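You operate a simulated robot arm through the tools that you are given. There is no shell and no other tool. Be economical: measure what you need, move in short steps, check, and stop when the job is done.

You run a simulated robot arm. Do the job below in one go: nothing can be reset, and whatever is moved stays where it is left.

Task
Shim the black feeder's brake to the gap on the gauge.
Fine: slacken the yellow knob, push that shim home in the slot, tighten the knob.

The check looks at the end state, three seconds after you hand in, the way a careful person would. Anything else that was tipped, shoved, dropped, spilled or broken makes it a failure.

Robot
A 7-joint arm with a two-finger parallel gripper, fixed in place. Base frame: the origin is at the foot of the arm, x ahead of it, y to its left, z up; the work surface is at about z = 0.866. Lengths are in m, angles in rad, forces in N, time in s.
With the tool pointing down near the work surface it reaches from about 0.24 to 0.68 m from the base axis. Its first joint turns from -1.152 to 1.152 rad. Payload 2.4 kg.
The tool frame sits at the grasp point between the pads (the TCP): z along the fingers, y along the line on which they close. The tips reach 0.03 m beyond it. Largest opening 0.094 m; finger width 0.028, thickness 0.01; the body of the gripper, 0.05 by 0.096 m, starts 0.055 m behind the TCP.
Orientation is that of the tool frame in the base frame, as [roll, pitch, yaw] about the fixed x, y, z axes, in that order (R = Rz(yaw) Ry(pitch) Rx(roll)). With the fingers straight down and closing along the base's y, the tool's x points along the base's -x, its y along +y and its z along -z.

Tools
- The arm moves only by the tool play_rows. Its argument "commands" is a list of rows, each a list of 7 numbers: the shift along the tool's x, y, z in m, then the turn, a rotation vector about the tool's x, y, z in rad, then the opening, from 0 (shut) to 1 (fully open). In form: [[tx, ty, tz, rx, ry, rz, gripper], ...]. A call has 1 to 10 rows; each row is the pose to reach, as a shift and turn from the pose commanded when the call began, along the tool's axes at that moment. Rows are played at 5 a second. More than 0.05 m and 0.15 rad between two rows, or a gripper value outside its range, and nothing of the call is played. A pose out of reach is approached as far as the arm can. The call stops where the force on the tool passes 70 N (or 10 N more than at its start, if that is more) or the arm is blocked; 0.2 s more then pass. Each finger travels about 0.153 m/s and halts on what it meets, pressing with about 20 N; the grip force reading is that of the motor and also rises with nothing between the fingers. The clock runs only during rows and for 0.2 s after the last one: add rows that repeat a pose to give the fingers time. The reply holds the time, the measured pose of the TCP, the force on the tool along the base axes, the opening and the grip force, in the units named above and with some noise.
- Cameras (640 x 400 px; columns grow to the right, rows downward): "scene" is fixed at [0.0402, 0.4761, 1.4469]; the picture's right is [-0.73, -0.69, 0.00], its down [-0.38, 0.40, -0.83] and it looks along [0.57, -0.61, -0.55] (base axes); focal length 312 px, centre (320, 200). "wrist" rides on the gripper at [0.076, 0.014, -0.103] in the tool frame; the picture's right is [-0.18, 0.98, 0.00], its down [-0.75, -0.14, -0.64] and it looks along [-0.63, -0.12, 0.77] (tool axes); focal length 243 px, centre (320, 200).
- get_image(camera): a new picture of that camera. It takes no simulated time.
- measure_at(camera, pixels): for up to 12 pixels [column, row] of the newest picture of that camera ("zoom" is the newest enlarged one), the place [x, y, z] in the base frame of the surface seen there, good to about 0.002 m. It takes no simulated time.
- zoom(camera, box): a new picture of the part [left, top, right, bottom] of that camera's present view, enlarged. It takes no simulated time.
- sign_off(): hands the job in; it is judged then, once.

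Work in short steps. Measure before you move; look again where a grasp or a placing could have gone wrong, and mend it. You have 80 turns and 38 pictures in all, those below and enlarged ones among them. Open the gripper and draw the arm clear of the work before you hand the job in, unless the task says otherwise; then end with one line.

The tools are called after "Request:" as name(argument=value, ...) on one line, values as JSON. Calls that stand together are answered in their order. play_rows: Moves the arm, as the interface text tells. Its arguments: {"type":"object","properties":{"commands":{"type":"array","items":{"type":"array","items":{"type":"number"}}}},"required":["commands"]} The other tools are called the same way: get_image (camera) takes a picture; measure_at (camera, pixels) gives the place of the surface under pixels of a picture; zoom (camera, box) takes an enlarged picture of a part of a camera's view; sign_off () hands the job in.

At the start:

```text
clock: 0.0
tool_pos: [0.3504, 0.1688, 1.2318]
tool_rot: [3.141, 0.0, -3.141]
ft_force: [0.4, -0.2, 0.6]
width: 0.0937
grip_force: 0.0
```

scene: 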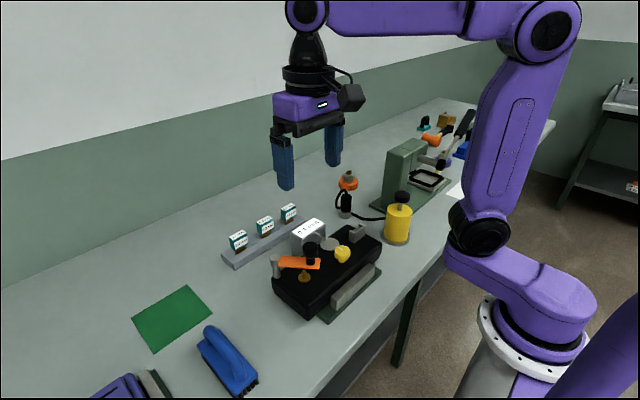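
wrist: 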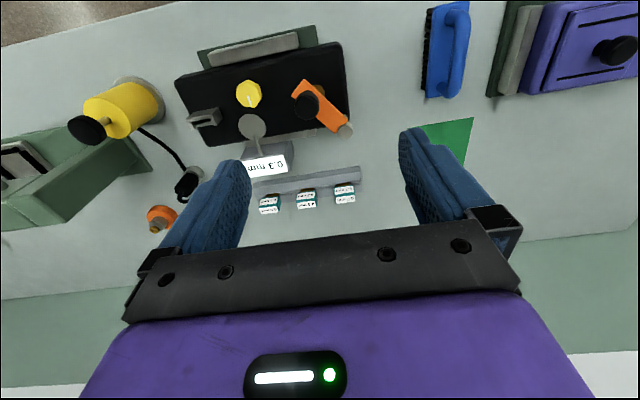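

I look closely at the feeder and the shims: gauge reads about 0.3 mm at wrist (265,165), shims at (268,203),(306,198),(345,193).

Request:
zoom(camera="scene", box=[210, 190, 400, 320])

Request:
zoom(camera="wrist", box=[160, 20, 380, 220])

```text
3.08 times, centred on (305, 255) of scene
```

zoom: 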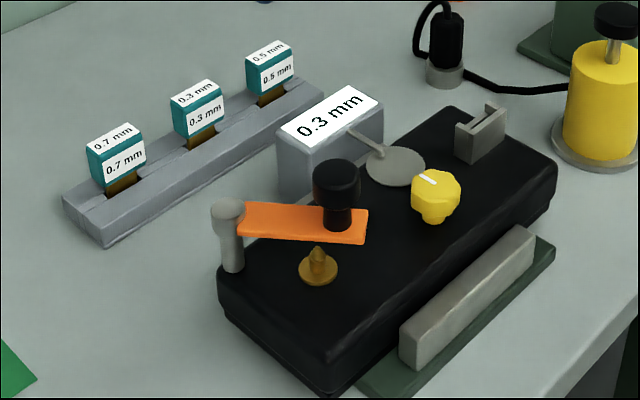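

```text
2.00 times, centred on (270, 120) of wrist
```

zoom: 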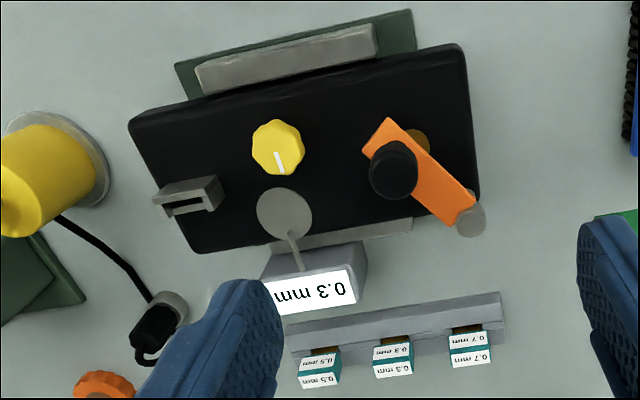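

The 0.3 mm shim is the middle one. I measure the shim, the rack, the knob and the slot bracket.

Request:
measure_at(camera="zoom", pixels=[[393, 350], [376, 350], [412, 346], [394, 368], [393, 338], [278, 140], [280, 165], [185, 187], [160, 200], [215, 182], [390, 165], [400, 325]])

Request:
measure_at(camera="scene", pixels=[[263, 220], [260, 227], [270, 224], [338, 248], [345, 253], [342, 260], [359, 228], [350, 234], [353, 238], [362, 233], [350, 243], [330, 290]])

Request:
zoom(camera="scene", box=[325, 215, 385, 270])

```text
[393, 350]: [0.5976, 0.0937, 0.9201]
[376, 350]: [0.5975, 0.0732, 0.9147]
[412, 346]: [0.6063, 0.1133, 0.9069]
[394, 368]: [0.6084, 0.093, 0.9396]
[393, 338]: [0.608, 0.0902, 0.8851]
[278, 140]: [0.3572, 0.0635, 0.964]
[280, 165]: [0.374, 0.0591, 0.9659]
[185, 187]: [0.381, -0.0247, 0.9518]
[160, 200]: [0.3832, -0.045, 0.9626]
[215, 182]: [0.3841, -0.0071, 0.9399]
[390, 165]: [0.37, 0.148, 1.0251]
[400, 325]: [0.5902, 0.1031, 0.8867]
```

```text
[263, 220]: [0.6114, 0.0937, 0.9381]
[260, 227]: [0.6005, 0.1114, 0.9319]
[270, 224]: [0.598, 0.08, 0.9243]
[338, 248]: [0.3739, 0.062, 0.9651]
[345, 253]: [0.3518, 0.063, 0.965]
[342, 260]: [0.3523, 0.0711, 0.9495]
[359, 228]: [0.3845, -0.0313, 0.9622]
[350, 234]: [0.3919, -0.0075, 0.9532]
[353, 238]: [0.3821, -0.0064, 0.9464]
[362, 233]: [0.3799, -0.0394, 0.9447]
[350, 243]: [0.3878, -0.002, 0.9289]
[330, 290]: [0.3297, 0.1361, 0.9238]
```

```text
7.27 times, centred on (355, 242) of scene
```

zoom: 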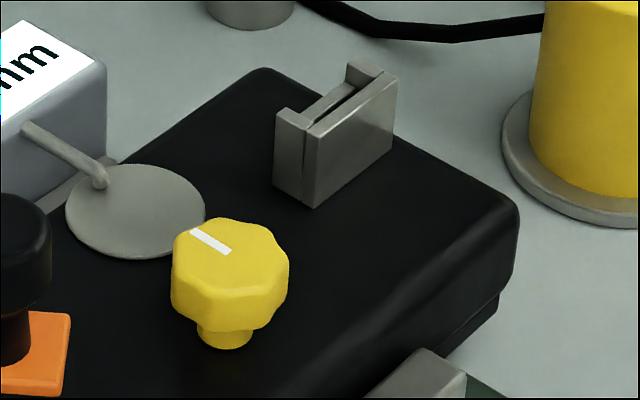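

The slot bracket at zoom (335,140) opens upward; the knob sits at (230,275). I measure the knob's top rim and the bracket's corners before moving.

Request:
measure_at(camera="zoom", pixels=[[178, 255], [284, 262], [225, 221], [232, 280], [225, 340], [310, 128], [394, 75], [350, 68], [280, 115], [308, 122], [352, 90], [315, 200]])

Request:
play_rows(commands=[[0, -0.05, 0.0, 0, 0, 0, 0.6], [0, -0.1, 0.01, 0, 0, 0, 0.6], [-0.01, -0.106, 0.05, 0, 0, 0, 0.6], [-0.01, -0.106, 0.1, 0, 0, 0, 0.6], [-0.01, -0.106, 0.13, 0, 0, 0, 0.6], [-0.01, -0.106, 0.13, 0, 0, 0, 0.6]])

Request:
get_image(camera="wrist")

```text
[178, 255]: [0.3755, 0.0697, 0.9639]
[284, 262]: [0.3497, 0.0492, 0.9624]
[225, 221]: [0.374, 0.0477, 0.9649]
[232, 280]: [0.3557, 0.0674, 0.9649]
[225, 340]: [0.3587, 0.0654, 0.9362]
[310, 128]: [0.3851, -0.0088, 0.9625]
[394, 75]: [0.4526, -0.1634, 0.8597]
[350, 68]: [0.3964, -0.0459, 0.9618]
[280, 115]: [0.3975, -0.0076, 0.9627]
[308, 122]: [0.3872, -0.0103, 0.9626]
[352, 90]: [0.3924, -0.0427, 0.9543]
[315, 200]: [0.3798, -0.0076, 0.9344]
```

```text
refused: row 2 steps farther than a row can; nothing moved
```

```text
32 pictures are left
```

wrist: 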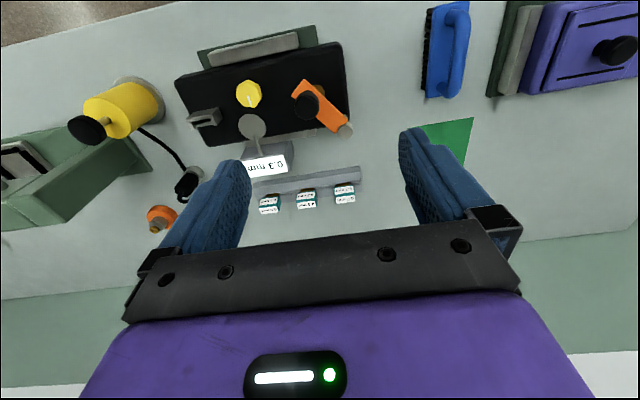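

The move was refused for step size; I resend with smaller steps, to above the knob centre, about (0.362, 0.059), at z 1.10.

Request:
play_rows(commands=[[0, -0.04, 0.0, 0, 0, 0, 0.6], [-0.005, -0.08, 0.01, 0, 0, 0, 0.6], [-0.0116, -0.11, 0.04, 0, 0, 0, 0.6], [-0.0116, -0.11, 0.08, 0, 0, 0, 0.6], [-0.0116, -0.11, 0.12, 0, 0, 0, 0.6], [-0.0116, -0.11, 0.13, 0, 0, 0, 0.6], [-0.0116, -0.11, 0.13, 0, 0, 0, 0.6]])

Request:
get_image(camera="wrist")

```text
clock: 1.6
tool_pos: [0.3631, 0.059, 1.1022]
tool_rot: [-3.141, 0.002, 3.141]
ft_force: [0.2, -0.3, 0.0]
width: 0.0563
grip_force: 0.0
```

```text
31 pictures are left
```

wrist: 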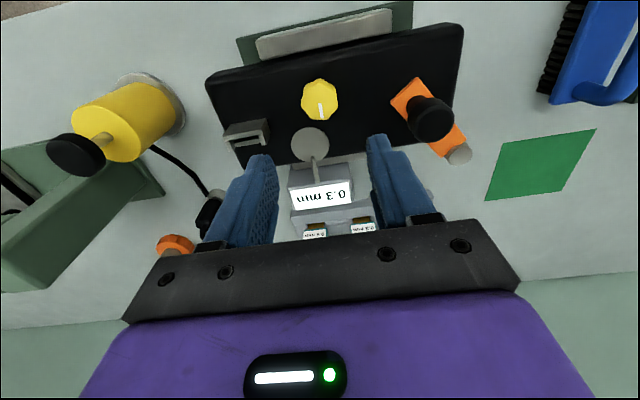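

I refine the knob centre and check heights near the fingers' landing spots (disc (312,140), body top, lever).

Request:
measure_at(camera="wrist", pixels=[[305, 97], [335, 97], [320, 84], [320, 112], [312, 140], [360, 95], [280, 95], [400, 100], [425, 115], [245, 130], [455, 155], [345, 110]])

```text
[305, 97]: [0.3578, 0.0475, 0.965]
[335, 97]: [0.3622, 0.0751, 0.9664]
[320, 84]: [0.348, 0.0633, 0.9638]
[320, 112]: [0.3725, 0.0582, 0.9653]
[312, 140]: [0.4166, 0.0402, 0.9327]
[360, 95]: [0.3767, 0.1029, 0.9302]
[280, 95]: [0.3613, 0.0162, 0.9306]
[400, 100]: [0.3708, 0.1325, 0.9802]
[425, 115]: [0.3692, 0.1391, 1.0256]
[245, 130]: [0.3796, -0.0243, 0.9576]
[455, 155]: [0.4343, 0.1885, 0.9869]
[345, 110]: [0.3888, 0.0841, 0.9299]
```

Body top is z 0.930, knob centre about (0.361, 0.060), top 0.966. I descend to TCP z 0.969 (tips 0.939) and close on the knob.

Request:
play_rows(commands=[[0.002, 0.0015, 0.045, 0, 0, 0, 0.6], [0.002, 0.0015, 0.09, 0, 0, 0, 0.6], [0.002, 0.0015, 0.12, 0, 0, 0, 0.6], [0.002, 0.0015, 0.134, 0, 0, 0, 0.6], [0.002, 0.0015, 0.134, 0, 0, 0, 0.6], [0.002, 0.0015, 0.134, 0, 0, 0, 0.3], [0.002, 0.0015, 0.134, 0, 0, 0, 0.2], [0.002, 0.0015, 0.134, 0, 0, 0, 0.2]])

Request:
zoom(camera="scene", box=[280, 190, 400, 290])

```text
clock: 3.4
tool_pos: [0.3605, 0.0594, 0.9686]
tool_rot: [-3.14, 0.0, 3.138]
ft_force: [1.9, -12.0, 2.4]
width: 0.0349
grip_force: 44.8
```

```text
4.00 times, centred on (340, 240) of scene
```

zoom: 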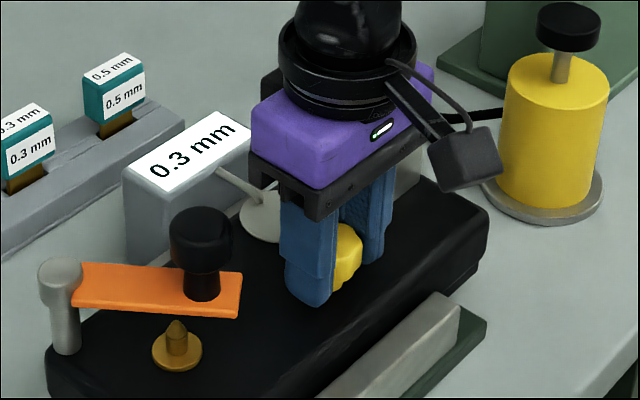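

The knob is gripped (width 0.035). I turn counter-clockwise from above (negative about tool z) gently.

Request:
play_rows(commands=[[0, -0.001, 0, 0, 0, -0.1, 0.2], [0, -0.001, 0, 0, 0, -0.2, 0.2], [0, -0.001, 0, 0, 0, -0.3, 0.2], [0, -0.001, 0, 0, 0, -0.4, 0.2], [0, -0.001, 0, 0, 0, -0.5, 0.2], [0, -0.001, 0, 0, 0, -0.6, 0.2], [0, -0.001, 0, 0, 0, -0.7, 0.2], [0, -0.001, 0, 0, 0, -0.8, 0.2]])

Request:
zoom(camera="scene", box=[280, 190, 400, 290])

```text
clock: 5.2
tool_pos: [0.3629, 0.0552, 0.9689]
tool_rot: [3.14, -0.002, -2.346]
ft_force: [23.9, -41.5, -33.4]
width: 0.0352
grip_force: 44.9
```

```text
4.00 times, centred on (340, 240) of scene
```

zoom: 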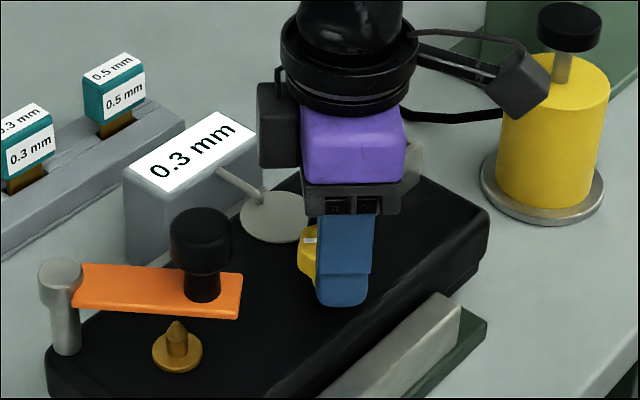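

The knob's marker moved with the grip, but side force built up from off-centre gripping. I release and lift a little to see the knob.

Request:
play_rows(commands=[[0, 0, 0, 0, 0, 0, 0.4], [0, 0, 0, 0, 0, 0, 0.6], [0, 0, -0.03, 0, 0, 0, 0.6], [0, 0, -0.07, 0, 0, 0, 0.6], [0, 0, -0.07, 0, 0, 0, 0.6]])

Request:
zoom(camera="scene", box=[310, 215, 370, 270])

Request:
get_image(camera="wrist")

```text
clock: 6.4
tool_pos: [0.3606, 0.0572, 1.0392]
tool_rot: [3.142, 0.001, -2.341]
ft_force: [-0.6, -0.1, -0.3]
width: 0.0566
grip_force: 0.0
```

```text
7.27 times, centred on (340, 242) of scene
```

zoom: 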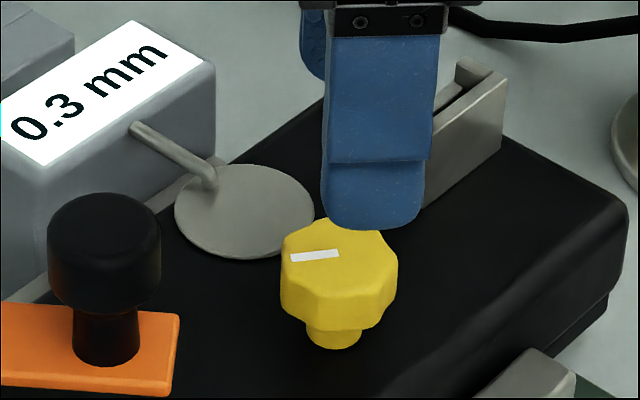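

```text
27 pictures are left
```

wrist: 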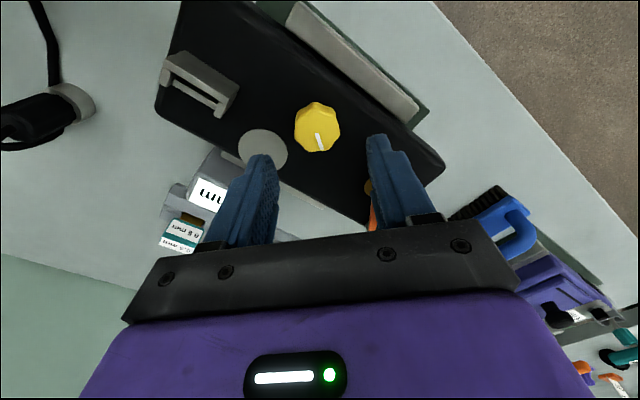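

The marker turned about 45°, so the knob turns. I measure its rim again for a better centre.

Request:
measure_at(camera="wrist", pixels=[[298, 118], [337, 118], [315, 106], [320, 148], [300, 135], [336, 135], [321, 135], [320, 144], [318, 128], [332, 145]])

Request:
measure_at(camera="zoom", pixels=[[286, 250], [394, 262], [340, 282], [380, 236], [295, 258], [336, 253], [320, 222], [375, 275], [300, 272], [485, 80], [465, 65]])

```text
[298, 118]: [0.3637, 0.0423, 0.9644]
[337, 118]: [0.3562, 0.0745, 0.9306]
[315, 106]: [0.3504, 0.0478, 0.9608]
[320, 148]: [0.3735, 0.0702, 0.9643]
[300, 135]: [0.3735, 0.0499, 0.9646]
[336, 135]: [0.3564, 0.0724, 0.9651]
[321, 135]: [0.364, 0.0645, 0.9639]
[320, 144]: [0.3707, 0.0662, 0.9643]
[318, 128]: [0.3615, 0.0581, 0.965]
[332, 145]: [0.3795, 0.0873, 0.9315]
```

```text
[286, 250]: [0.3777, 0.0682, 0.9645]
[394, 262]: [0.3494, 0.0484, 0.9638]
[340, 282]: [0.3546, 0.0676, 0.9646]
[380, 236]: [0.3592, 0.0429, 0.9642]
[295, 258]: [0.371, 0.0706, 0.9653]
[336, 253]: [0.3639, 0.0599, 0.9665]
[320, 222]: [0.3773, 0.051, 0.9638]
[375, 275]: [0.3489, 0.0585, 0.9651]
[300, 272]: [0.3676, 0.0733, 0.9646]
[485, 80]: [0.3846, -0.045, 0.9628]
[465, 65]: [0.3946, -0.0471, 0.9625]
```

The better knob centre is (0.3635, 0.0582); I re-grip there at the present angle and turn a further 0.8 rad.

Request:
play_rows(commands=[[-0.0027, -0.0014, 0.035, 0, 0, 0, 0.6], [-0.0027, -0.0014, 0.07, 0, 0, 0, 0.6], [-0.0027, -0.0014, 0.07, 0, 0, 0, 0.6], [-0.0027, -0.0014, 0.07, 0, 0, 0, 0.3], [-0.0027, -0.0014, 0.07, 0, 0, 0, 0.25], [-0.0027, -0.0014, 0.07, 0, 0, 0, 0.25]])

Request:
play_rows(commands=[[0, 0, 0, 0, 0, -0.1, 0.25], [0, 0, 0, 0, 0, -0.2, 0.25], [0, 0, 0, 0, 0, -0.3, 0.25], [0, 0, 0, 0, 0, -0.4, 0.25], [0, 0, 0, 0, 0, -0.5, 0.25], [0, 0, 0, 0, 0, -0.6, 0.25], [0, 0, 0, 0, 0, -0.7, 0.25], [0, 0, 0, 0, 0, -0.8, 0.25]])

```text
clock: 7.8
tool_pos: [0.3644, 0.0567, 0.9711]
tool_rot: [-3.14, 0.002, -2.342]
ft_force: [21.3, -25.7, -16.5]
width: 0.0355
grip_force: 45.0
```

```text
clock: 9.6
tool_pos: [0.3655, 0.058, 0.9703]
tool_rot: [-3.138, -0.001, -1.54]
ft_force: [26.4, -30.9, 15.4]
width: 0.0352
grip_force: 44.8
```

Turned to about 92° in total with moderate side force. I release, lift, and look at the knob.

Request:
play_rows(commands=[[0, 0, 0, 0, 0, 0, 0.4], [0, 0, 0, 0, 0, 0, 0.6], [0, 0, -0.03, 0, 0, 0, 0.6], [0, 0, -0.07, 0, 0, 0, 0.6], [0, 0, -0.1, 0, 0, 0, 0.6], [0, 0, -0.1, 0, 0, 0, 0.6]])

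Request:
zoom(camera="scene", box=[310, 215, 370, 270])

```text
clock: 11.0
tool_pos: [0.3632, 0.0605, 1.0701]
tool_rot: [3.141, -0.001, -1.541]
ft_force: [-0.5, -0.5, 0.7]
width: 0.0564
grip_force: 0.1
```

```text
7.27 times, centred on (340, 242) of scene
```

zoom: 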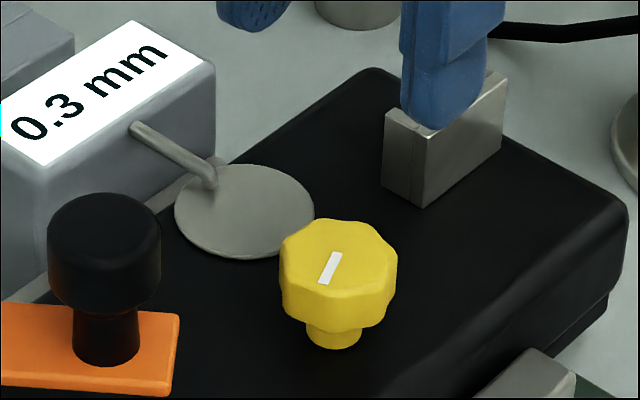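

The marker at zoom (330,267) now points to +y, a turn of about 90° from start, so the knob is slack. Next I zoom on the middle shim (0.3 mm) and the slot to get exact poses.

Request:
zoom(camera="scene", box=[240, 205, 290, 245])

```text
10.00 times, centred on (265, 225) of scene
```

zoom: 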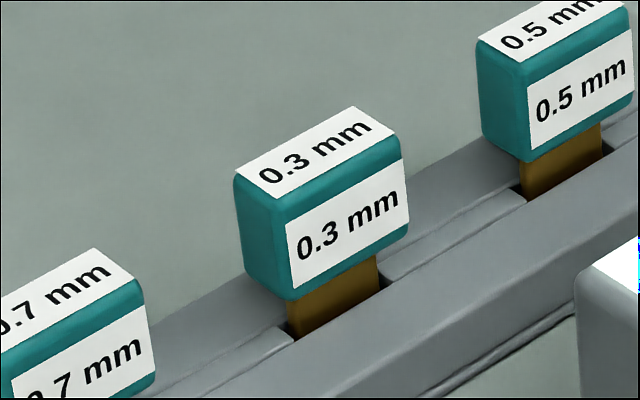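

Request:
measure_at(camera="zoom", pixels=[[236, 172], [272, 198], [355, 108], [398, 140], [405, 165], [290, 220], [290, 290], [405, 230], [295, 320], [378, 275], [245, 250], [300, 390]])

```text
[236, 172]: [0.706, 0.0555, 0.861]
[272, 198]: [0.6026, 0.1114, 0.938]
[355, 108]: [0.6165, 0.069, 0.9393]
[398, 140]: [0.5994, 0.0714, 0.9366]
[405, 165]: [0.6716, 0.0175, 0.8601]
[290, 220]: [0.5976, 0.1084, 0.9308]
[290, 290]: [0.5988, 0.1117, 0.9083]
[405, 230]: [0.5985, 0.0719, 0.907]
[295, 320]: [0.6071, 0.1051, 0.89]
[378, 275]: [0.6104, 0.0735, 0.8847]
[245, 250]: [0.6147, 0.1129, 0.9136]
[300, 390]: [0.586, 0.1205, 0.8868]
```

The shim handle spans x 0.598–0.617, y 0.071–0.112, z 0.906–0.939. I travel above it at z 1.07 with the fingers closing along x.

Request:
play_rows(commands=[[-0.004, -0.045, 0, 0, 0, 0.03, 0.5], [-0.008, -0.09, 0, 0, 0, 0.03, 0.5], [-0.012, -0.135, 0, 0, 0, 0.03, 0.5], [-0.017, -0.18, 0, 0, 0, 0.03, 0.5], [-0.021, -0.22, 0, 0, 0, 0.03, 0.5], [-0.0237, -0.2452, 0, 0, 0, 0.03, 0.5], [-0.0237, -0.2452, 0, 0, 0, 0.03, 0.5]])

Request:
get_image(camera="wrist")

Request:
get_image(camera="scene")

```text
clock: 12.6
tool_pos: [0.6074, 0.0894, 1.0664]
tool_rot: [-3.141, 0.001, -1.569]
ft_force: [-0.2, 0.2, 0.0]
width: 0.0472
grip_force: 0.1
```

```text
24 pictures are left
```

wrist: 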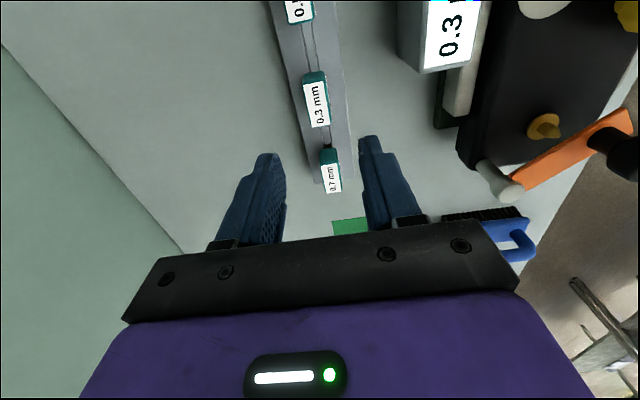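

```text
23 pictures are left
```

scene: 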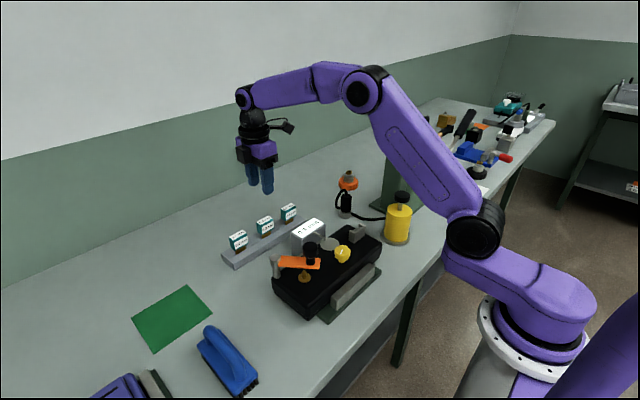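

The arm stands over the middle shim. I measure the rack edge and bracket edges for yaw, and the shim's top.

Request:
measure_at(camera="wrist", pixels=[[330, 15], [347, 150], [280, 15], [308, 150], [305, 82], [326, 80], [310, 125], [330, 122], [316, 76], [400, 15], [420, 68], [317, 100]])

Request:
measure_at(camera="scene", pixels=[[225, 254], [289, 217], [243, 259], [295, 230], [349, 242], [365, 231], [359, 226], [348, 233], [330, 240], [375, 232], [322, 305], [380, 247]])

```text
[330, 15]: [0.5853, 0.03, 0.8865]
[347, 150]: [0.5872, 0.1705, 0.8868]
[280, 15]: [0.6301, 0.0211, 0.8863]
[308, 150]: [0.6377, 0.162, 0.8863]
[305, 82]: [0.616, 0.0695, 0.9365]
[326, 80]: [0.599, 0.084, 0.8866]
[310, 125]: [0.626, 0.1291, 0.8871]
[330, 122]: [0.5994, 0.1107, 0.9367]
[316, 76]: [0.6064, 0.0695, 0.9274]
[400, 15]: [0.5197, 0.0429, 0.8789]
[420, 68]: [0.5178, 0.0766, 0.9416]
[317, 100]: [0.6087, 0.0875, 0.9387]
```

```text
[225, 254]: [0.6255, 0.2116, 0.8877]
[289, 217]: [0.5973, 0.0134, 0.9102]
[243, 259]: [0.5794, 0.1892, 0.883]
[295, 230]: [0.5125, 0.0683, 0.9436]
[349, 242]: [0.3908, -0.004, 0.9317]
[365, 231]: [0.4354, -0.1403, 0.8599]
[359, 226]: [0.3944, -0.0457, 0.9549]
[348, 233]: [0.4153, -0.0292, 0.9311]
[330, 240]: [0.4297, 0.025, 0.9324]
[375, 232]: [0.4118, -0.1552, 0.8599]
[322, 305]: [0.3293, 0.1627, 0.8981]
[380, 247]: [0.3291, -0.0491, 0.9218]
```

Rack and bracket both lie along y; shim centre (0.6075, 0.0912). I descend to TCP z ≈ 0.936 and close on the handle.

Request:
play_rows(commands=[[-0.0015, 0, 0.045, 0, 0, 0, 0.5], [-0.0015, 0, 0.09, 0, 0, 0, 0.5], [-0.0015, 0, 0.12, 0, 0, 0, 0.5], [-0.0015, 0, 0.13, 0, 0, 0, 0.5], [-0.0015, 0, 0.13, 0, 0, 0, 0.5]])

Request:
zoom(camera="scene", box=[225, 190, 305, 250])

```text
clock: 13.8
tool_pos: [0.6063, 0.0928, 0.9365]
tool_rot: [-3.14, 0.0, -1.572]
ft_force: [0.4, 0.0, 0.1]
width: 0.047
grip_force: 0.0
```

```text
6.67 times, centred on (265, 220) of scene
```

zoom: 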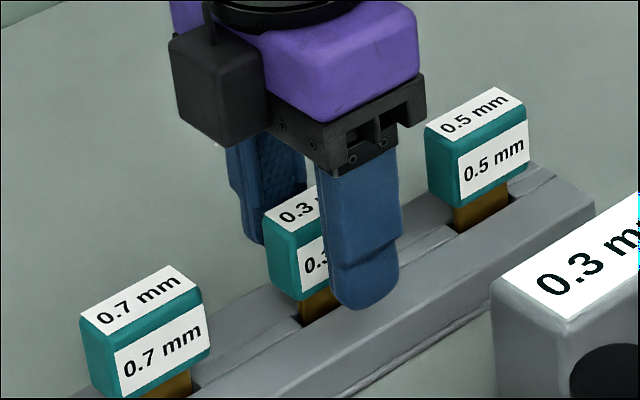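

Fingers straddle the 0.3 mm handle cleanly, clear of neighbours. I close and test the grip with a tiny lift.

Request:
play_rows(commands=[[0.001, -0.001, 0, 0, 0, 0, 0.3], [0.001, -0.001, 0, 0, 0, 0, 0.12], [0.001, -0.001, 0, 0, 0, 0, 0.12], [0.001, -0.001, 0, 0, 0, 0, 0.12]])

```text
clock: 14.8
tool_pos: [0.608, 0.0915, 0.937]
tool_rot: [3.14, 0.001, -1.572]
ft_force: [-0.1, -0.4, 0.1]
width: 0.0258
grip_force: 19.9
```

Width reads 0.026 with 20 N. I lift slowly and look.

Request:
play_rows(commands=[[0, 0, 0, 0, 0, 0, 0.12], [0, 0, -0.01, 0, 0, 0, 0.12], [0, 0, -0.025, 0, 0, 0, 0.12], [0, 0, -0.045, 0, 0, 0, 0.12], [0, 0, -0.07, 0, 0, 0, 0.12], [0, 0, -0.1, 0, 0, 0, 0.12], [0, 0, -0.13, 0, 0, 0, 0.12], [0, 0, -0.13, 0, 0, 0, 0.12]])

Request:
zoom(camera="scene", box=[215, 140, 315, 240])

Request:
get_image(camera="wrist")

```text
clock: 16.6
tool_pos: [0.6081, 0.0938, 1.0662]
tool_rot: [3.141, -0.001, -1.57]
ft_force: [0.0, 0.2, 0.4]
width: 0.0259
grip_force: 20.1
```

```text
4.00 times, centred on (265, 190) of scene
```

zoom: 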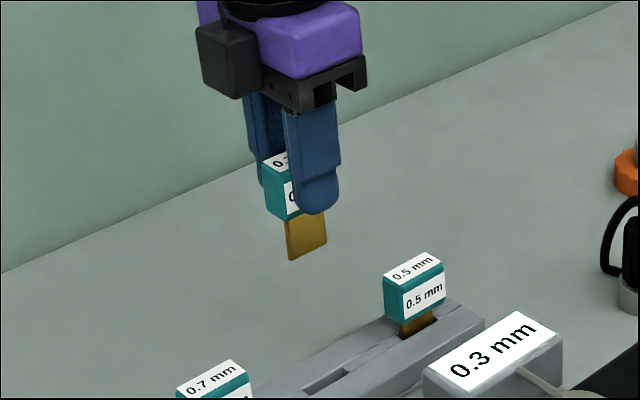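

```text
20 pictures are left
```

wrist: 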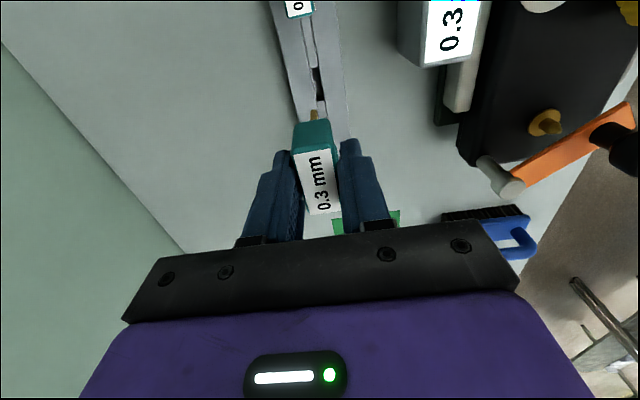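

The shim is held. I measure handle and blade now for in-grip offset and yaw.

Request:
zoom(camera="wrist", box=[270, 95, 370, 225])

Request:
measure_at(camera="scene", pixels=[[257, 199], [265, 196], [257, 204], [266, 200], [261, 202], [263, 198]])

```text
3.08 times, centred on (320, 160) of wrist
```

zoom: 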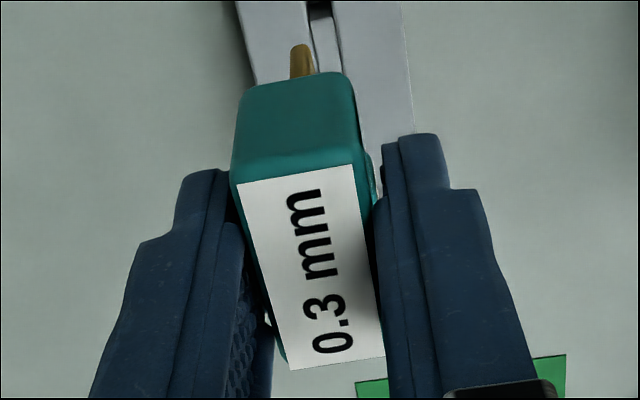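

```text
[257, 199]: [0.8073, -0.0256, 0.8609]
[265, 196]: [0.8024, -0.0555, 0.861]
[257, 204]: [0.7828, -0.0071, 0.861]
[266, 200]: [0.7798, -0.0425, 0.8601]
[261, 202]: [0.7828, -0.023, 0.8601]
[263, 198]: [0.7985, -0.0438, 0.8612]
```

I measure the handle's top corners and blade in this zoomed view.

Request:
measure_at(camera="zoom", pixels=[[245, 187], [347, 172], [375, 350], [295, 363], [300, 60], [245, 150], [350, 130], [295, 180], [335, 355], [262, 90], [340, 80]])

Request:
zoom(camera="scene", box=[245, 165, 305, 210])

```text
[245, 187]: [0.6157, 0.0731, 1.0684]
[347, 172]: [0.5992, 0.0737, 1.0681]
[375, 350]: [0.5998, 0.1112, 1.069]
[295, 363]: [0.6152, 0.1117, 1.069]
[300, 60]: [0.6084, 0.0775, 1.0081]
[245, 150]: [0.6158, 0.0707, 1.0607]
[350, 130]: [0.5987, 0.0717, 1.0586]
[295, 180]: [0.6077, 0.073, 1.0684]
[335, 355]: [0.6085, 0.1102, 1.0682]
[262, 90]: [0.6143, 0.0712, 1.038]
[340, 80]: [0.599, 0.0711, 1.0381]
```

```text
8.89 times, centred on (275, 188) of scene
```

zoom: 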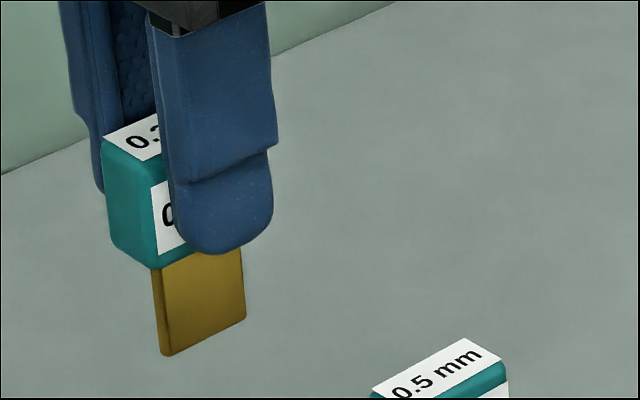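

The shim sits square in the grip. I measure the blade's ends and bottom here.

Request:
measure_at(camera="zoom", pixels=[[165, 290], [172, 345], [240, 275], [240, 315], [205, 300], [157, 300], [205, 335], [160, 340], [163, 262]])

```text
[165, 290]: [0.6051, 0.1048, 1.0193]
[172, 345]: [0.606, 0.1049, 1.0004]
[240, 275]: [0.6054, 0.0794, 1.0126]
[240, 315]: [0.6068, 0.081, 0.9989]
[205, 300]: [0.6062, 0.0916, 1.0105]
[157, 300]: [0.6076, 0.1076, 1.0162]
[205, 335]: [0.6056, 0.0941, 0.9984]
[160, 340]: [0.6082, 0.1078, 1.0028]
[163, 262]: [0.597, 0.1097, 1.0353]
```

Blade: y 0.079–0.107, x about 0.606–0.610, bottom 0.039 below the handle. I carry the shim to above the slot at about (0.391, -0.026), staying high.

Request:
play_rows(commands=[[0.02, 0.036, 0, 0, 0, 0, 0.12], [0.04, 0.072, 0, 0, 0, 0, 0.12], [0.06, 0.108, 0, 0, 0, 0, 0.12], [0.08, 0.144, 0, 0, 0, 0, 0.12], [0.1, 0.18, 0, 0, 0, 0, 0.12], [0.1185, 0.217, 0, 0, 0, 0, 0.12], [0.1185, 0.217, 0, 0, 0, 0, 0.12], [0.1185, 0.217, 0, 0, 0, 0, 0.12]])

Request:
zoom(camera="wrist", box=[250, 60, 390, 220])

Request:
zoom(camera="scene", box=[325, 180, 395, 250])

```text
clock: 18.4
tool_pos: [0.3904, -0.0281, 1.0695]
tool_rot: [-3.141, -0.001, -1.571]
ft_force: [-0.2, 0.2, -0.6]
width: 0.0257
grip_force: 19.8
```

```text
2.50 times, centred on (320, 140) of wrist
```

zoom: 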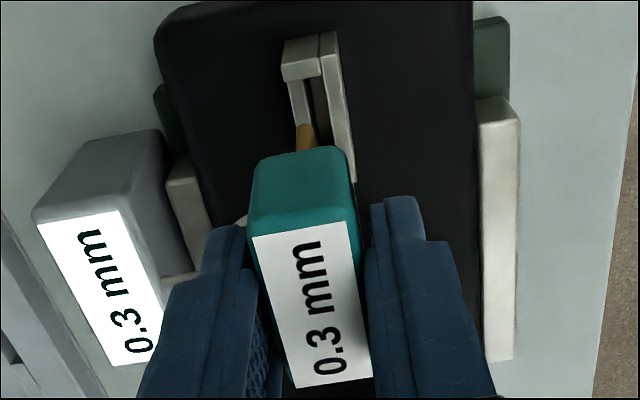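

```text
5.71 times, centred on (360, 215) of scene
```

zoom: 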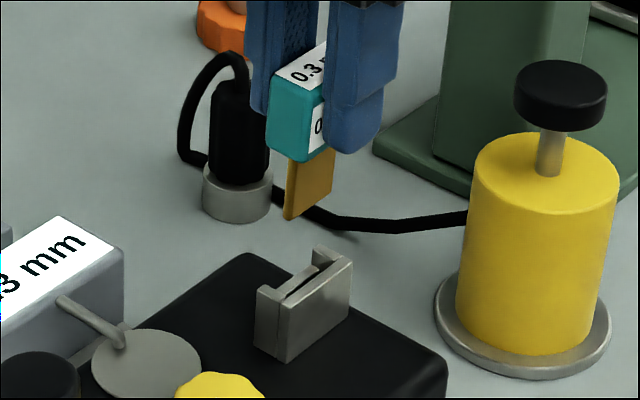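

The bracket's gap shows between front plate and back plate (wrist zoom (318,100)). I zoom in on it from both cameras and measure.

Request:
zoom(camera="scene", box=[346, 220, 370, 246])

Request:
measure_at(camera="zoom", pixels=[[100, 100], [320, 200]])

Request:
zoom(camera="wrist", box=[295, 60, 345, 140])

```text
15.38 times, centred on (358, 233) of scene
```

zoom: 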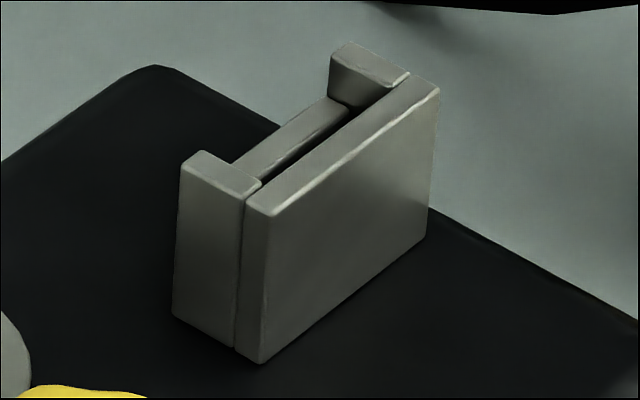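

```text
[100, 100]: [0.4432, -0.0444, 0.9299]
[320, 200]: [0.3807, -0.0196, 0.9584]
```

```text
5.00 times, centred on (320, 100) of wrist
```

zoom: 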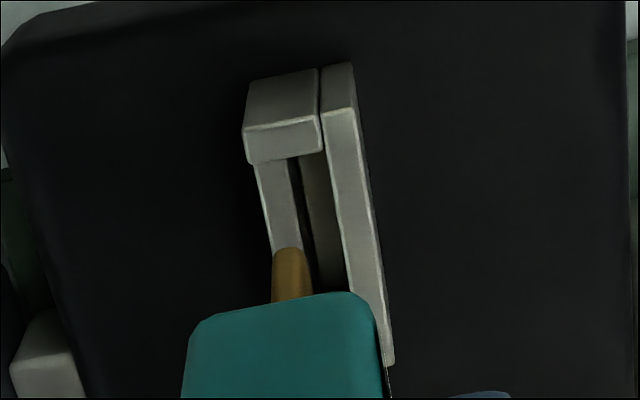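

I measure the plates' edges in this wrist zoom.

Request:
measure_at(camera="zoom", pixels=[[326, 120], [352, 110], [350, 240], [372, 240], [265, 180], [284, 180], [292, 240], [252, 110], [316, 100], [285, 150], [318, 220], [388, 360]])

Request:
zoom(camera="scene", box=[346, 220, 370, 246])

Request:
measure_at(camera="zoom", pixels=[[255, 180], [262, 205], [335, 105], [240, 165], [343, 110], [410, 75], [420, 100], [436, 90], [340, 50], [185, 165], [265, 180], [330, 135]])

```text
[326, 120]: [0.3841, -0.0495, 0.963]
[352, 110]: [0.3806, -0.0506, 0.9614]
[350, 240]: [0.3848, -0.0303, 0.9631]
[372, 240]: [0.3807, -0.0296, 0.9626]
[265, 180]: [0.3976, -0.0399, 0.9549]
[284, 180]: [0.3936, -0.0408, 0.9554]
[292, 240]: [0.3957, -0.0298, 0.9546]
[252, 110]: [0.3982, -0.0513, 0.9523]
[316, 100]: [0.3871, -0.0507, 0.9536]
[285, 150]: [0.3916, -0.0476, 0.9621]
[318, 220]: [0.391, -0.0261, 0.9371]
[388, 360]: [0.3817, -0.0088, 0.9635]
```

```text
15.38 times, centred on (358, 233) of scene
```

zoom: 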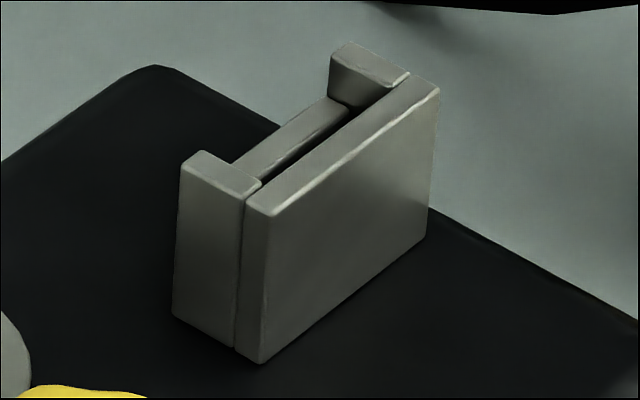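

```text
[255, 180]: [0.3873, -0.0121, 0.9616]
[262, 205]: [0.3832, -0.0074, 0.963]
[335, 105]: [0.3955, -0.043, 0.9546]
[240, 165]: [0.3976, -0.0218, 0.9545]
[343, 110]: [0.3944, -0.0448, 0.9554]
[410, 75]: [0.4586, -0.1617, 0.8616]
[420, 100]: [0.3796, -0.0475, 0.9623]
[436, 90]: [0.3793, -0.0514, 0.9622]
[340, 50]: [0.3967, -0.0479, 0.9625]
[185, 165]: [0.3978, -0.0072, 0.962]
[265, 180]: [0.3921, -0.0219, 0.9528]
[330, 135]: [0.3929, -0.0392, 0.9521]
```

Slot: gap x ≈ 0.387–0.394, y ≈ -0.045 to -0.0125, centre (0.390, -0.029). Now I measure the held blade's actual position.

Request:
zoom(camera="scene", box=[335, 190, 375, 225])

```text
11.43 times, centred on (355, 208) of scene
```

zoom: 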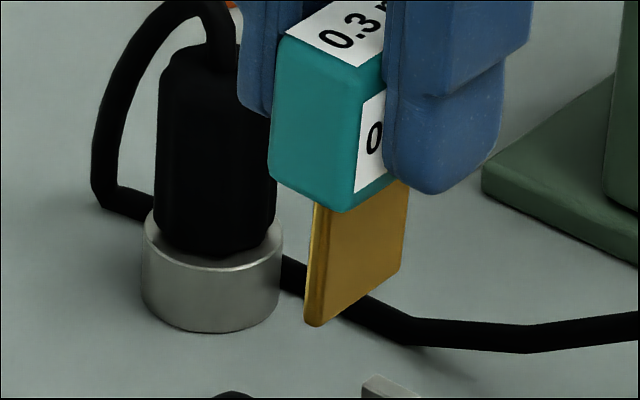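

Request:
measure_at(camera="zoom", pixels=[[330, 220], [330, 300], [400, 200], [400, 260], [365, 240], [315, 230], [311, 310], [322, 315], [275, 150], [345, 150], [345, 200], [290, 50]])

```text
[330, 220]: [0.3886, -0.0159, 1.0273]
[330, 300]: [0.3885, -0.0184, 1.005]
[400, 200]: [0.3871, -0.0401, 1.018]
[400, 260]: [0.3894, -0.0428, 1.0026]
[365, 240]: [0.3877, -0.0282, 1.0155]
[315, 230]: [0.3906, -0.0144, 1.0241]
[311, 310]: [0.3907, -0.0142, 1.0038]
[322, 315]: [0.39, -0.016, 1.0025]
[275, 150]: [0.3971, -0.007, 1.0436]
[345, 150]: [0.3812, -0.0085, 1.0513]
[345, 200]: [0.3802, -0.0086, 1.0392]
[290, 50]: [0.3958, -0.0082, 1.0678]
```

The blade is at x ≈ 0.390, y -0.0143…-0.0428: aligned with the slot. I check the yellow cylinder's height against the camera, then lower most of the way.

Request:
measure_at(camera="scene", pixels=[[402, 194], [397, 212], [394, 198], [409, 199]])

Request:
play_rows(commands=[[0, 0, 0.012, 0, 0, 0, 0.12], [0, 0, 0.024, 0, 0, 0, 0.12], [0, 0, 0.034, 0, 0, 0, 0.12], [0, 0, 0.034, 0, 0, 0, 0.12]])

Request:
zoom(camera="scene", box=[335, 205, 375, 245])

```text
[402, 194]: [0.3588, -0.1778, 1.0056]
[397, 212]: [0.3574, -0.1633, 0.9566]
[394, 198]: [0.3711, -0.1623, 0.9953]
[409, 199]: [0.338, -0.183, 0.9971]
```

```text
clock: 19.4
tool_pos: [0.3918, -0.0286, 1.0352]
tool_rot: [-3.141, 0.0, -1.571]
ft_force: [-0.3, -0.1, -0.9]
width: 0.0259
grip_force: 19.8
```

```text
10.00 times, centred on (355, 225) of scene
```

zoom: 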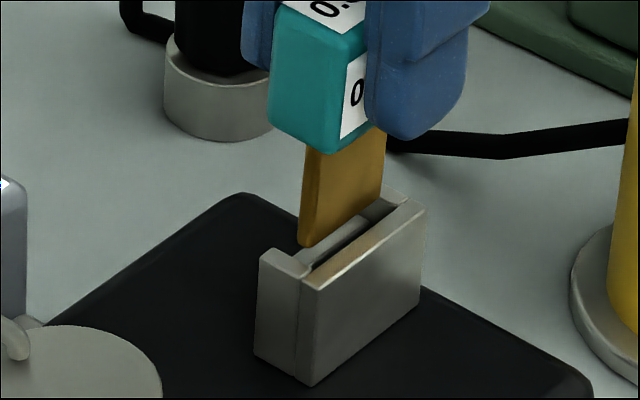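

Blade bottom hovers just over the slot at (340,225). I measure blade and slot edges in this view.

Request:
measure_at(camera="zoom", pixels=[[318, 225], [370, 195], [340, 215], [303, 240], [303, 200], [332, 248], [322, 270], [390, 200], [400, 212], [285, 262], [378, 170], [318, 180]])

Request:
zoom(camera="wrist", box=[290, 60, 350, 150])

```text
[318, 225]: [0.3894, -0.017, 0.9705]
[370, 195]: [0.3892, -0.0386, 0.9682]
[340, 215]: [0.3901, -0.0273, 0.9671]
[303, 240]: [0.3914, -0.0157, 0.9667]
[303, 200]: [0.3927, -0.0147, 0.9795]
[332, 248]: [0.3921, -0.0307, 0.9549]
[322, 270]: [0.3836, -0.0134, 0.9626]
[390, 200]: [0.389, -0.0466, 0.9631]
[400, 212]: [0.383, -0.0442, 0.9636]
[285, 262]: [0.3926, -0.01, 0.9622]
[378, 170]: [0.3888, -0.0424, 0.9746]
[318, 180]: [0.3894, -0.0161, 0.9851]
```

```text
4.44 times, centred on (320, 105) of wrist
```

zoom: 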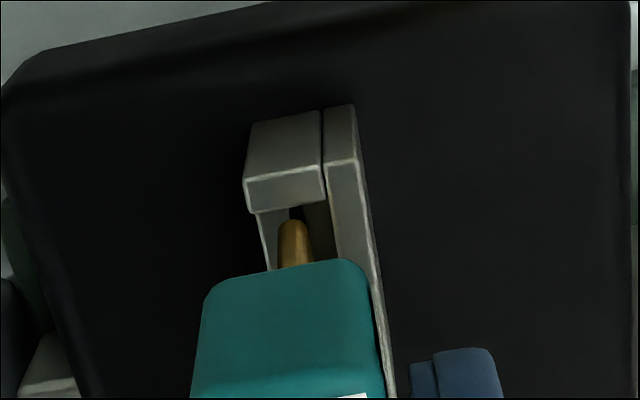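

In the wrist view the blade seems shifted toward the back plate. I measure both edges here to decide the correction.

Request:
measure_at(camera="zoom", pixels=[[262, 222], [272, 222], [284, 214], [292, 212], [283, 245], [295, 245], [308, 245], [310, 225], [320, 225], [328, 220], [334, 220], [340, 220]])

```text
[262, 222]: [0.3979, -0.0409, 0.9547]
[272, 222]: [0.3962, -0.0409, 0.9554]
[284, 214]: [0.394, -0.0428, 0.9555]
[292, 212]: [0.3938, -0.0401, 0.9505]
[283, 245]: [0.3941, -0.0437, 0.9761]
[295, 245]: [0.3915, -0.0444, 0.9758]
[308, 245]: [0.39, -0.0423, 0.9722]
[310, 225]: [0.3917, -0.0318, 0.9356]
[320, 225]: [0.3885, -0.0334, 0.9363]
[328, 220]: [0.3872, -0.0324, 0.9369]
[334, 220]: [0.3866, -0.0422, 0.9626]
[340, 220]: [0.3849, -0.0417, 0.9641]
```

Blade is at 0.3895–0.394, gap 0.387–0.3935: shift x by -0.0015 and lower into the slot.

Request:
play_rows(commands=[[0, 0.0015, 0, 0, 0, 0, 0.12], [0, 0.0015, 0.004, 0, 0, 0, 0.12], [0, 0.0015, 0.008, 0, 0, 0, 0.12], [0, 0.0015, 0.012, 0, 0, 0, 0.12], [0, 0.0015, 0.016, 0, 0, 0, 0.12], [0, 0.0015, 0.016, 0, 0, 0, 0.12]])

Request:
zoom(camera="scene", box=[335, 205, 375, 245])

```text
clock: 20.8
tool_pos: [0.3905, -0.028, 1.0202]
tool_rot: [-3.138, 0.0, -1.57]
ft_force: [0.5, -0.4, 18.4]
width: 0.0258
grip_force: 20.1
```

```text
10.00 times, centred on (355, 225) of scene
```

zoom: 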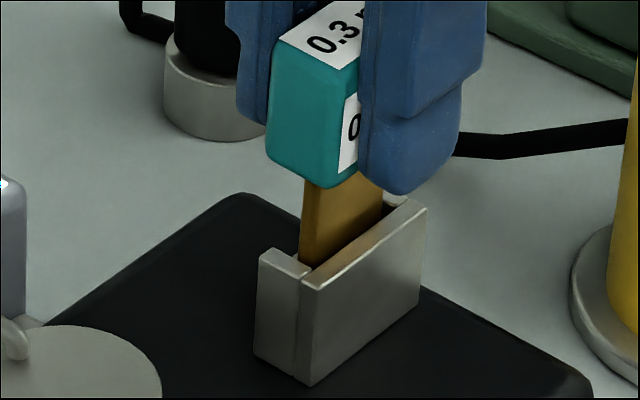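

Contact at 18 N with the blade bottom at about the back plate's top, so it's likely on its edge. I lift 3 mm, shift x a further -0.0012 and probe again.

Request:
play_rows(commands=[[0, 0, -0.004, 0, 0, 0, 0.12], [0, 0.0012, -0.004, 0, 0, 0, 0.12], [0, 0.0012, -0.001, 0, 0, 0, 0.12], [0, 0.0012, 0.002, 0, 0, 0, 0.12], [0, 0.0012, 0.002, 0, 0, 0, 0.12]])

Request:
zoom(camera="wrist", box=[290, 60, 350, 150])

```text
clock: 22.0
tool_pos: [0.389, -0.0262, 1.0173]
tool_rot: [3.141, -0.002, -1.571]
ft_force: [0.7, 0.7, 0.0]
width: 0.0258
grip_force: 20.4
```

```text
4.44 times, centred on (320, 105) of wrist
```

zoom: 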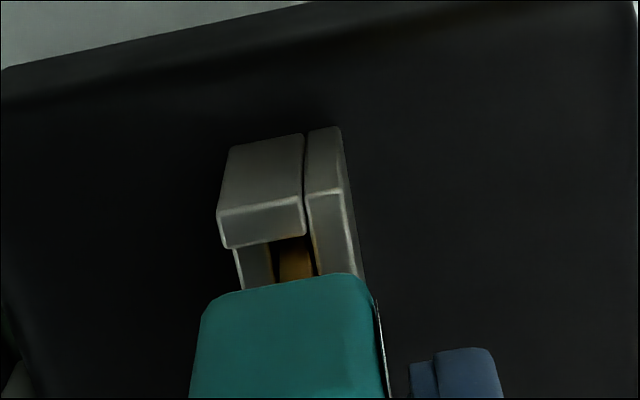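

No force now and the blade is between the plates (295,262). I continue lowering gently.

Request:
play_rows(commands=[[0, 0, 0.003, 0, 0, 0, 0.12], [0, 0, 0.006, 0, 0, 0, 0.12], [0, 0, 0.009, 0, 0, 0, 0.12], [0, 0, 0.012, 0, 0, 0, 0.12], [0, 0, 0.012, 0, 0, 0, 0.12]])

```text
clock: 23.2
tool_pos: [0.3886, -0.0265, 1.0063]
tool_rot: [-3.14, 0.001, -1.573]
ft_force: [0.7, -0.1, -0.4]
width: 0.0255
grip_force: 20.7
```

Request:
play_rows(commands=[[0, 0, 0.003, 0, 0, 0, 0.12], [0, 0, 0.006, 0, 0, 0, 0.12], [0, 0, 0.008, 0, 0, 0, 0.12], [0, 0, 0.01, 0, 0, 0, 0.12], [0, 0, 0.01, 0, 0, 0, 0.12]])

Request:
zoom(camera="scene", box=[325, 205, 385, 255])

```text
clock: 24.4
tool_pos: [0.3885, -0.0274, 0.9944]
tool_rot: [-3.139, 0.001, -1.571]
ft_force: [1.6, 1.7, 16.6]
width: 0.0258
grip_force: 20.4
```

```text
8.00 times, centred on (355, 230) of scene
```

zoom: 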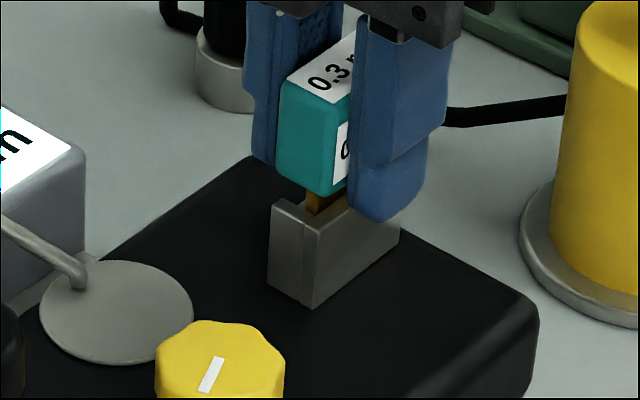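

16.6 N at handle bottom a few mm over the bracket. I press a little more to see whether it is the floor.

Request:
play_rows(commands=[[0, 0, 0.001, 0, 0, 0, 0.12], [0, 0, 0.002, 0, 0, 0, 0.12], [0, 0, 0.003, 0, 0, 0, 0.12], [0, 0, 0.003, 0, 0, 0, 0.12]])

Request:
zoom(camera="scene", box=[340, 210, 375, 245])

Request:
measure_at(camera="zoom", pixels=[[240, 60], [300, 180], [215, 170], [285, 215], [230, 215], [200, 240], [320, 200]])

```text
clock: 25.4
tool_pos: [0.389, -0.0273, 0.9911]
tool_rot: [-3.14, 0.0, -1.571]
ft_force: [3.0, 0.3, 17.4]
width: 0.0258
grip_force: 20.2
```

```text
11.43 times, centred on (358, 228) of scene
```

zoom: 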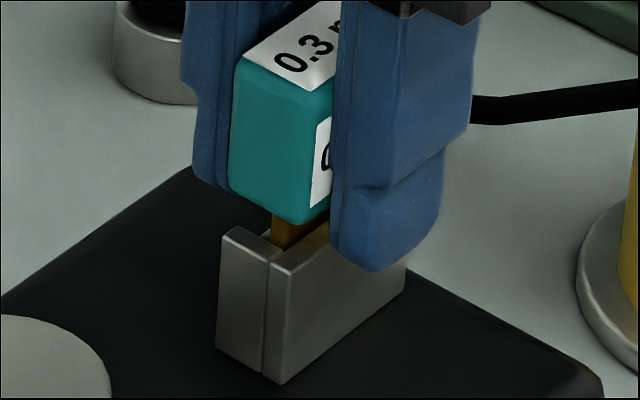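

```text
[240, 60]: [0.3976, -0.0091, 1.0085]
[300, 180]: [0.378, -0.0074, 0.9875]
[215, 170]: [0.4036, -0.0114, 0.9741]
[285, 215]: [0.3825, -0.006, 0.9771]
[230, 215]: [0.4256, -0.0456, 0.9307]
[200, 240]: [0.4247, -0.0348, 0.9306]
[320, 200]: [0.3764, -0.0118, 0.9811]
```

The force stays at ~17 N as the pads slide: the handle bottom is 0.976, so the blade tip is at ≈0.937, matching the slot floor seen at 0.936–0.937. I release, rise, close the fingers and press from above to make sure it is home.

Request:
play_rows(commands=[[0, 0, -0.002, 0, 0, 0, 0.2], [0, 0, -0.002, 0, 0, 0, 0.4], [0, 0, -0.03, 0, 0, 0, 0.4], [0, 0, -0.065, 0, 0, 0, 0.4], [0, 0, -0.065, 0, 0, 0, 0.0], [0, 0, -0.065, 0, 0, 0, 0.0], [0, 0, -0.065, 0, 0, 0, 0.0]])

Request:
zoom(camera="scene", box=[340, 210, 375, 245])

Request:
measure_at(camera="zoom", pixels=[[300, 80], [360, 40], [240, 60], [300, 210], [350, 200], [320, 225], [300, 240], [250, 240]])

```text
clock: 27.0
tool_pos: [0.3874, -0.0274, 1.0592]
tool_rot: [3.141, 0.001, -1.57]
ft_force: [0.3, 0.5, 0.1]
width: 0.0
grip_force: 19.7
```

```text
11.43 times, centred on (358, 228) of scene
```

zoom: 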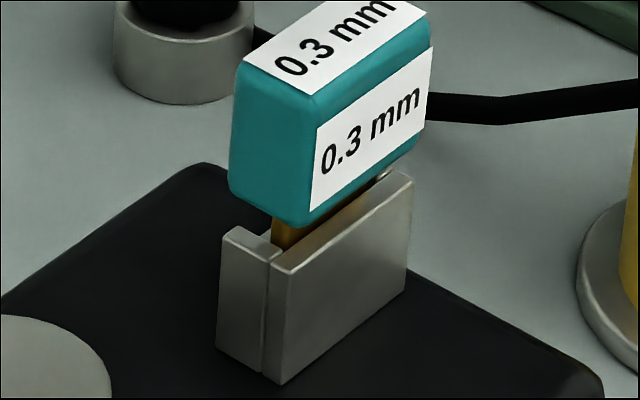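

```text
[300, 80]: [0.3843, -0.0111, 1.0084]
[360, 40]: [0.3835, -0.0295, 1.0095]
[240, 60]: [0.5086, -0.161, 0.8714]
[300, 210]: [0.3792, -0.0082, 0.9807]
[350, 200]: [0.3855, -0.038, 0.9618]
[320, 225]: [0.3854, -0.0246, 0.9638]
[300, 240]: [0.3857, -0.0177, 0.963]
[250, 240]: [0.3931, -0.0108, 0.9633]
```

The shim stands level. I press its top with closed fingers in small steps.

Request:
play_rows(commands=[[0, -0.0015, 0.01, 0, 0, 0, 0], [0, -0.0015, 0.016, 0, 0, 0, 0], [0, -0.0015, 0.019, 0, 0, 0, 0], [0, -0.0015, 0.021, 0, 0, 0, 0], [0, -0.0015, 0.023, 0, 0, 0, 0], [0, -0.0015, 0.023, 0, 0, 0, 0]])

```text
clock: 28.4
tool_pos: [0.3948, -0.0285, 1.0385]
tool_rot: [-3.124, 0.0, -1.57]
ft_force: [-0.7, -0.7, 11.8]
width: 0.0
grip_force: 19.9
stopped in row 6: the force on the tool passed its limit (the readings are from after the stop); the commanded pose is now the measured one
```

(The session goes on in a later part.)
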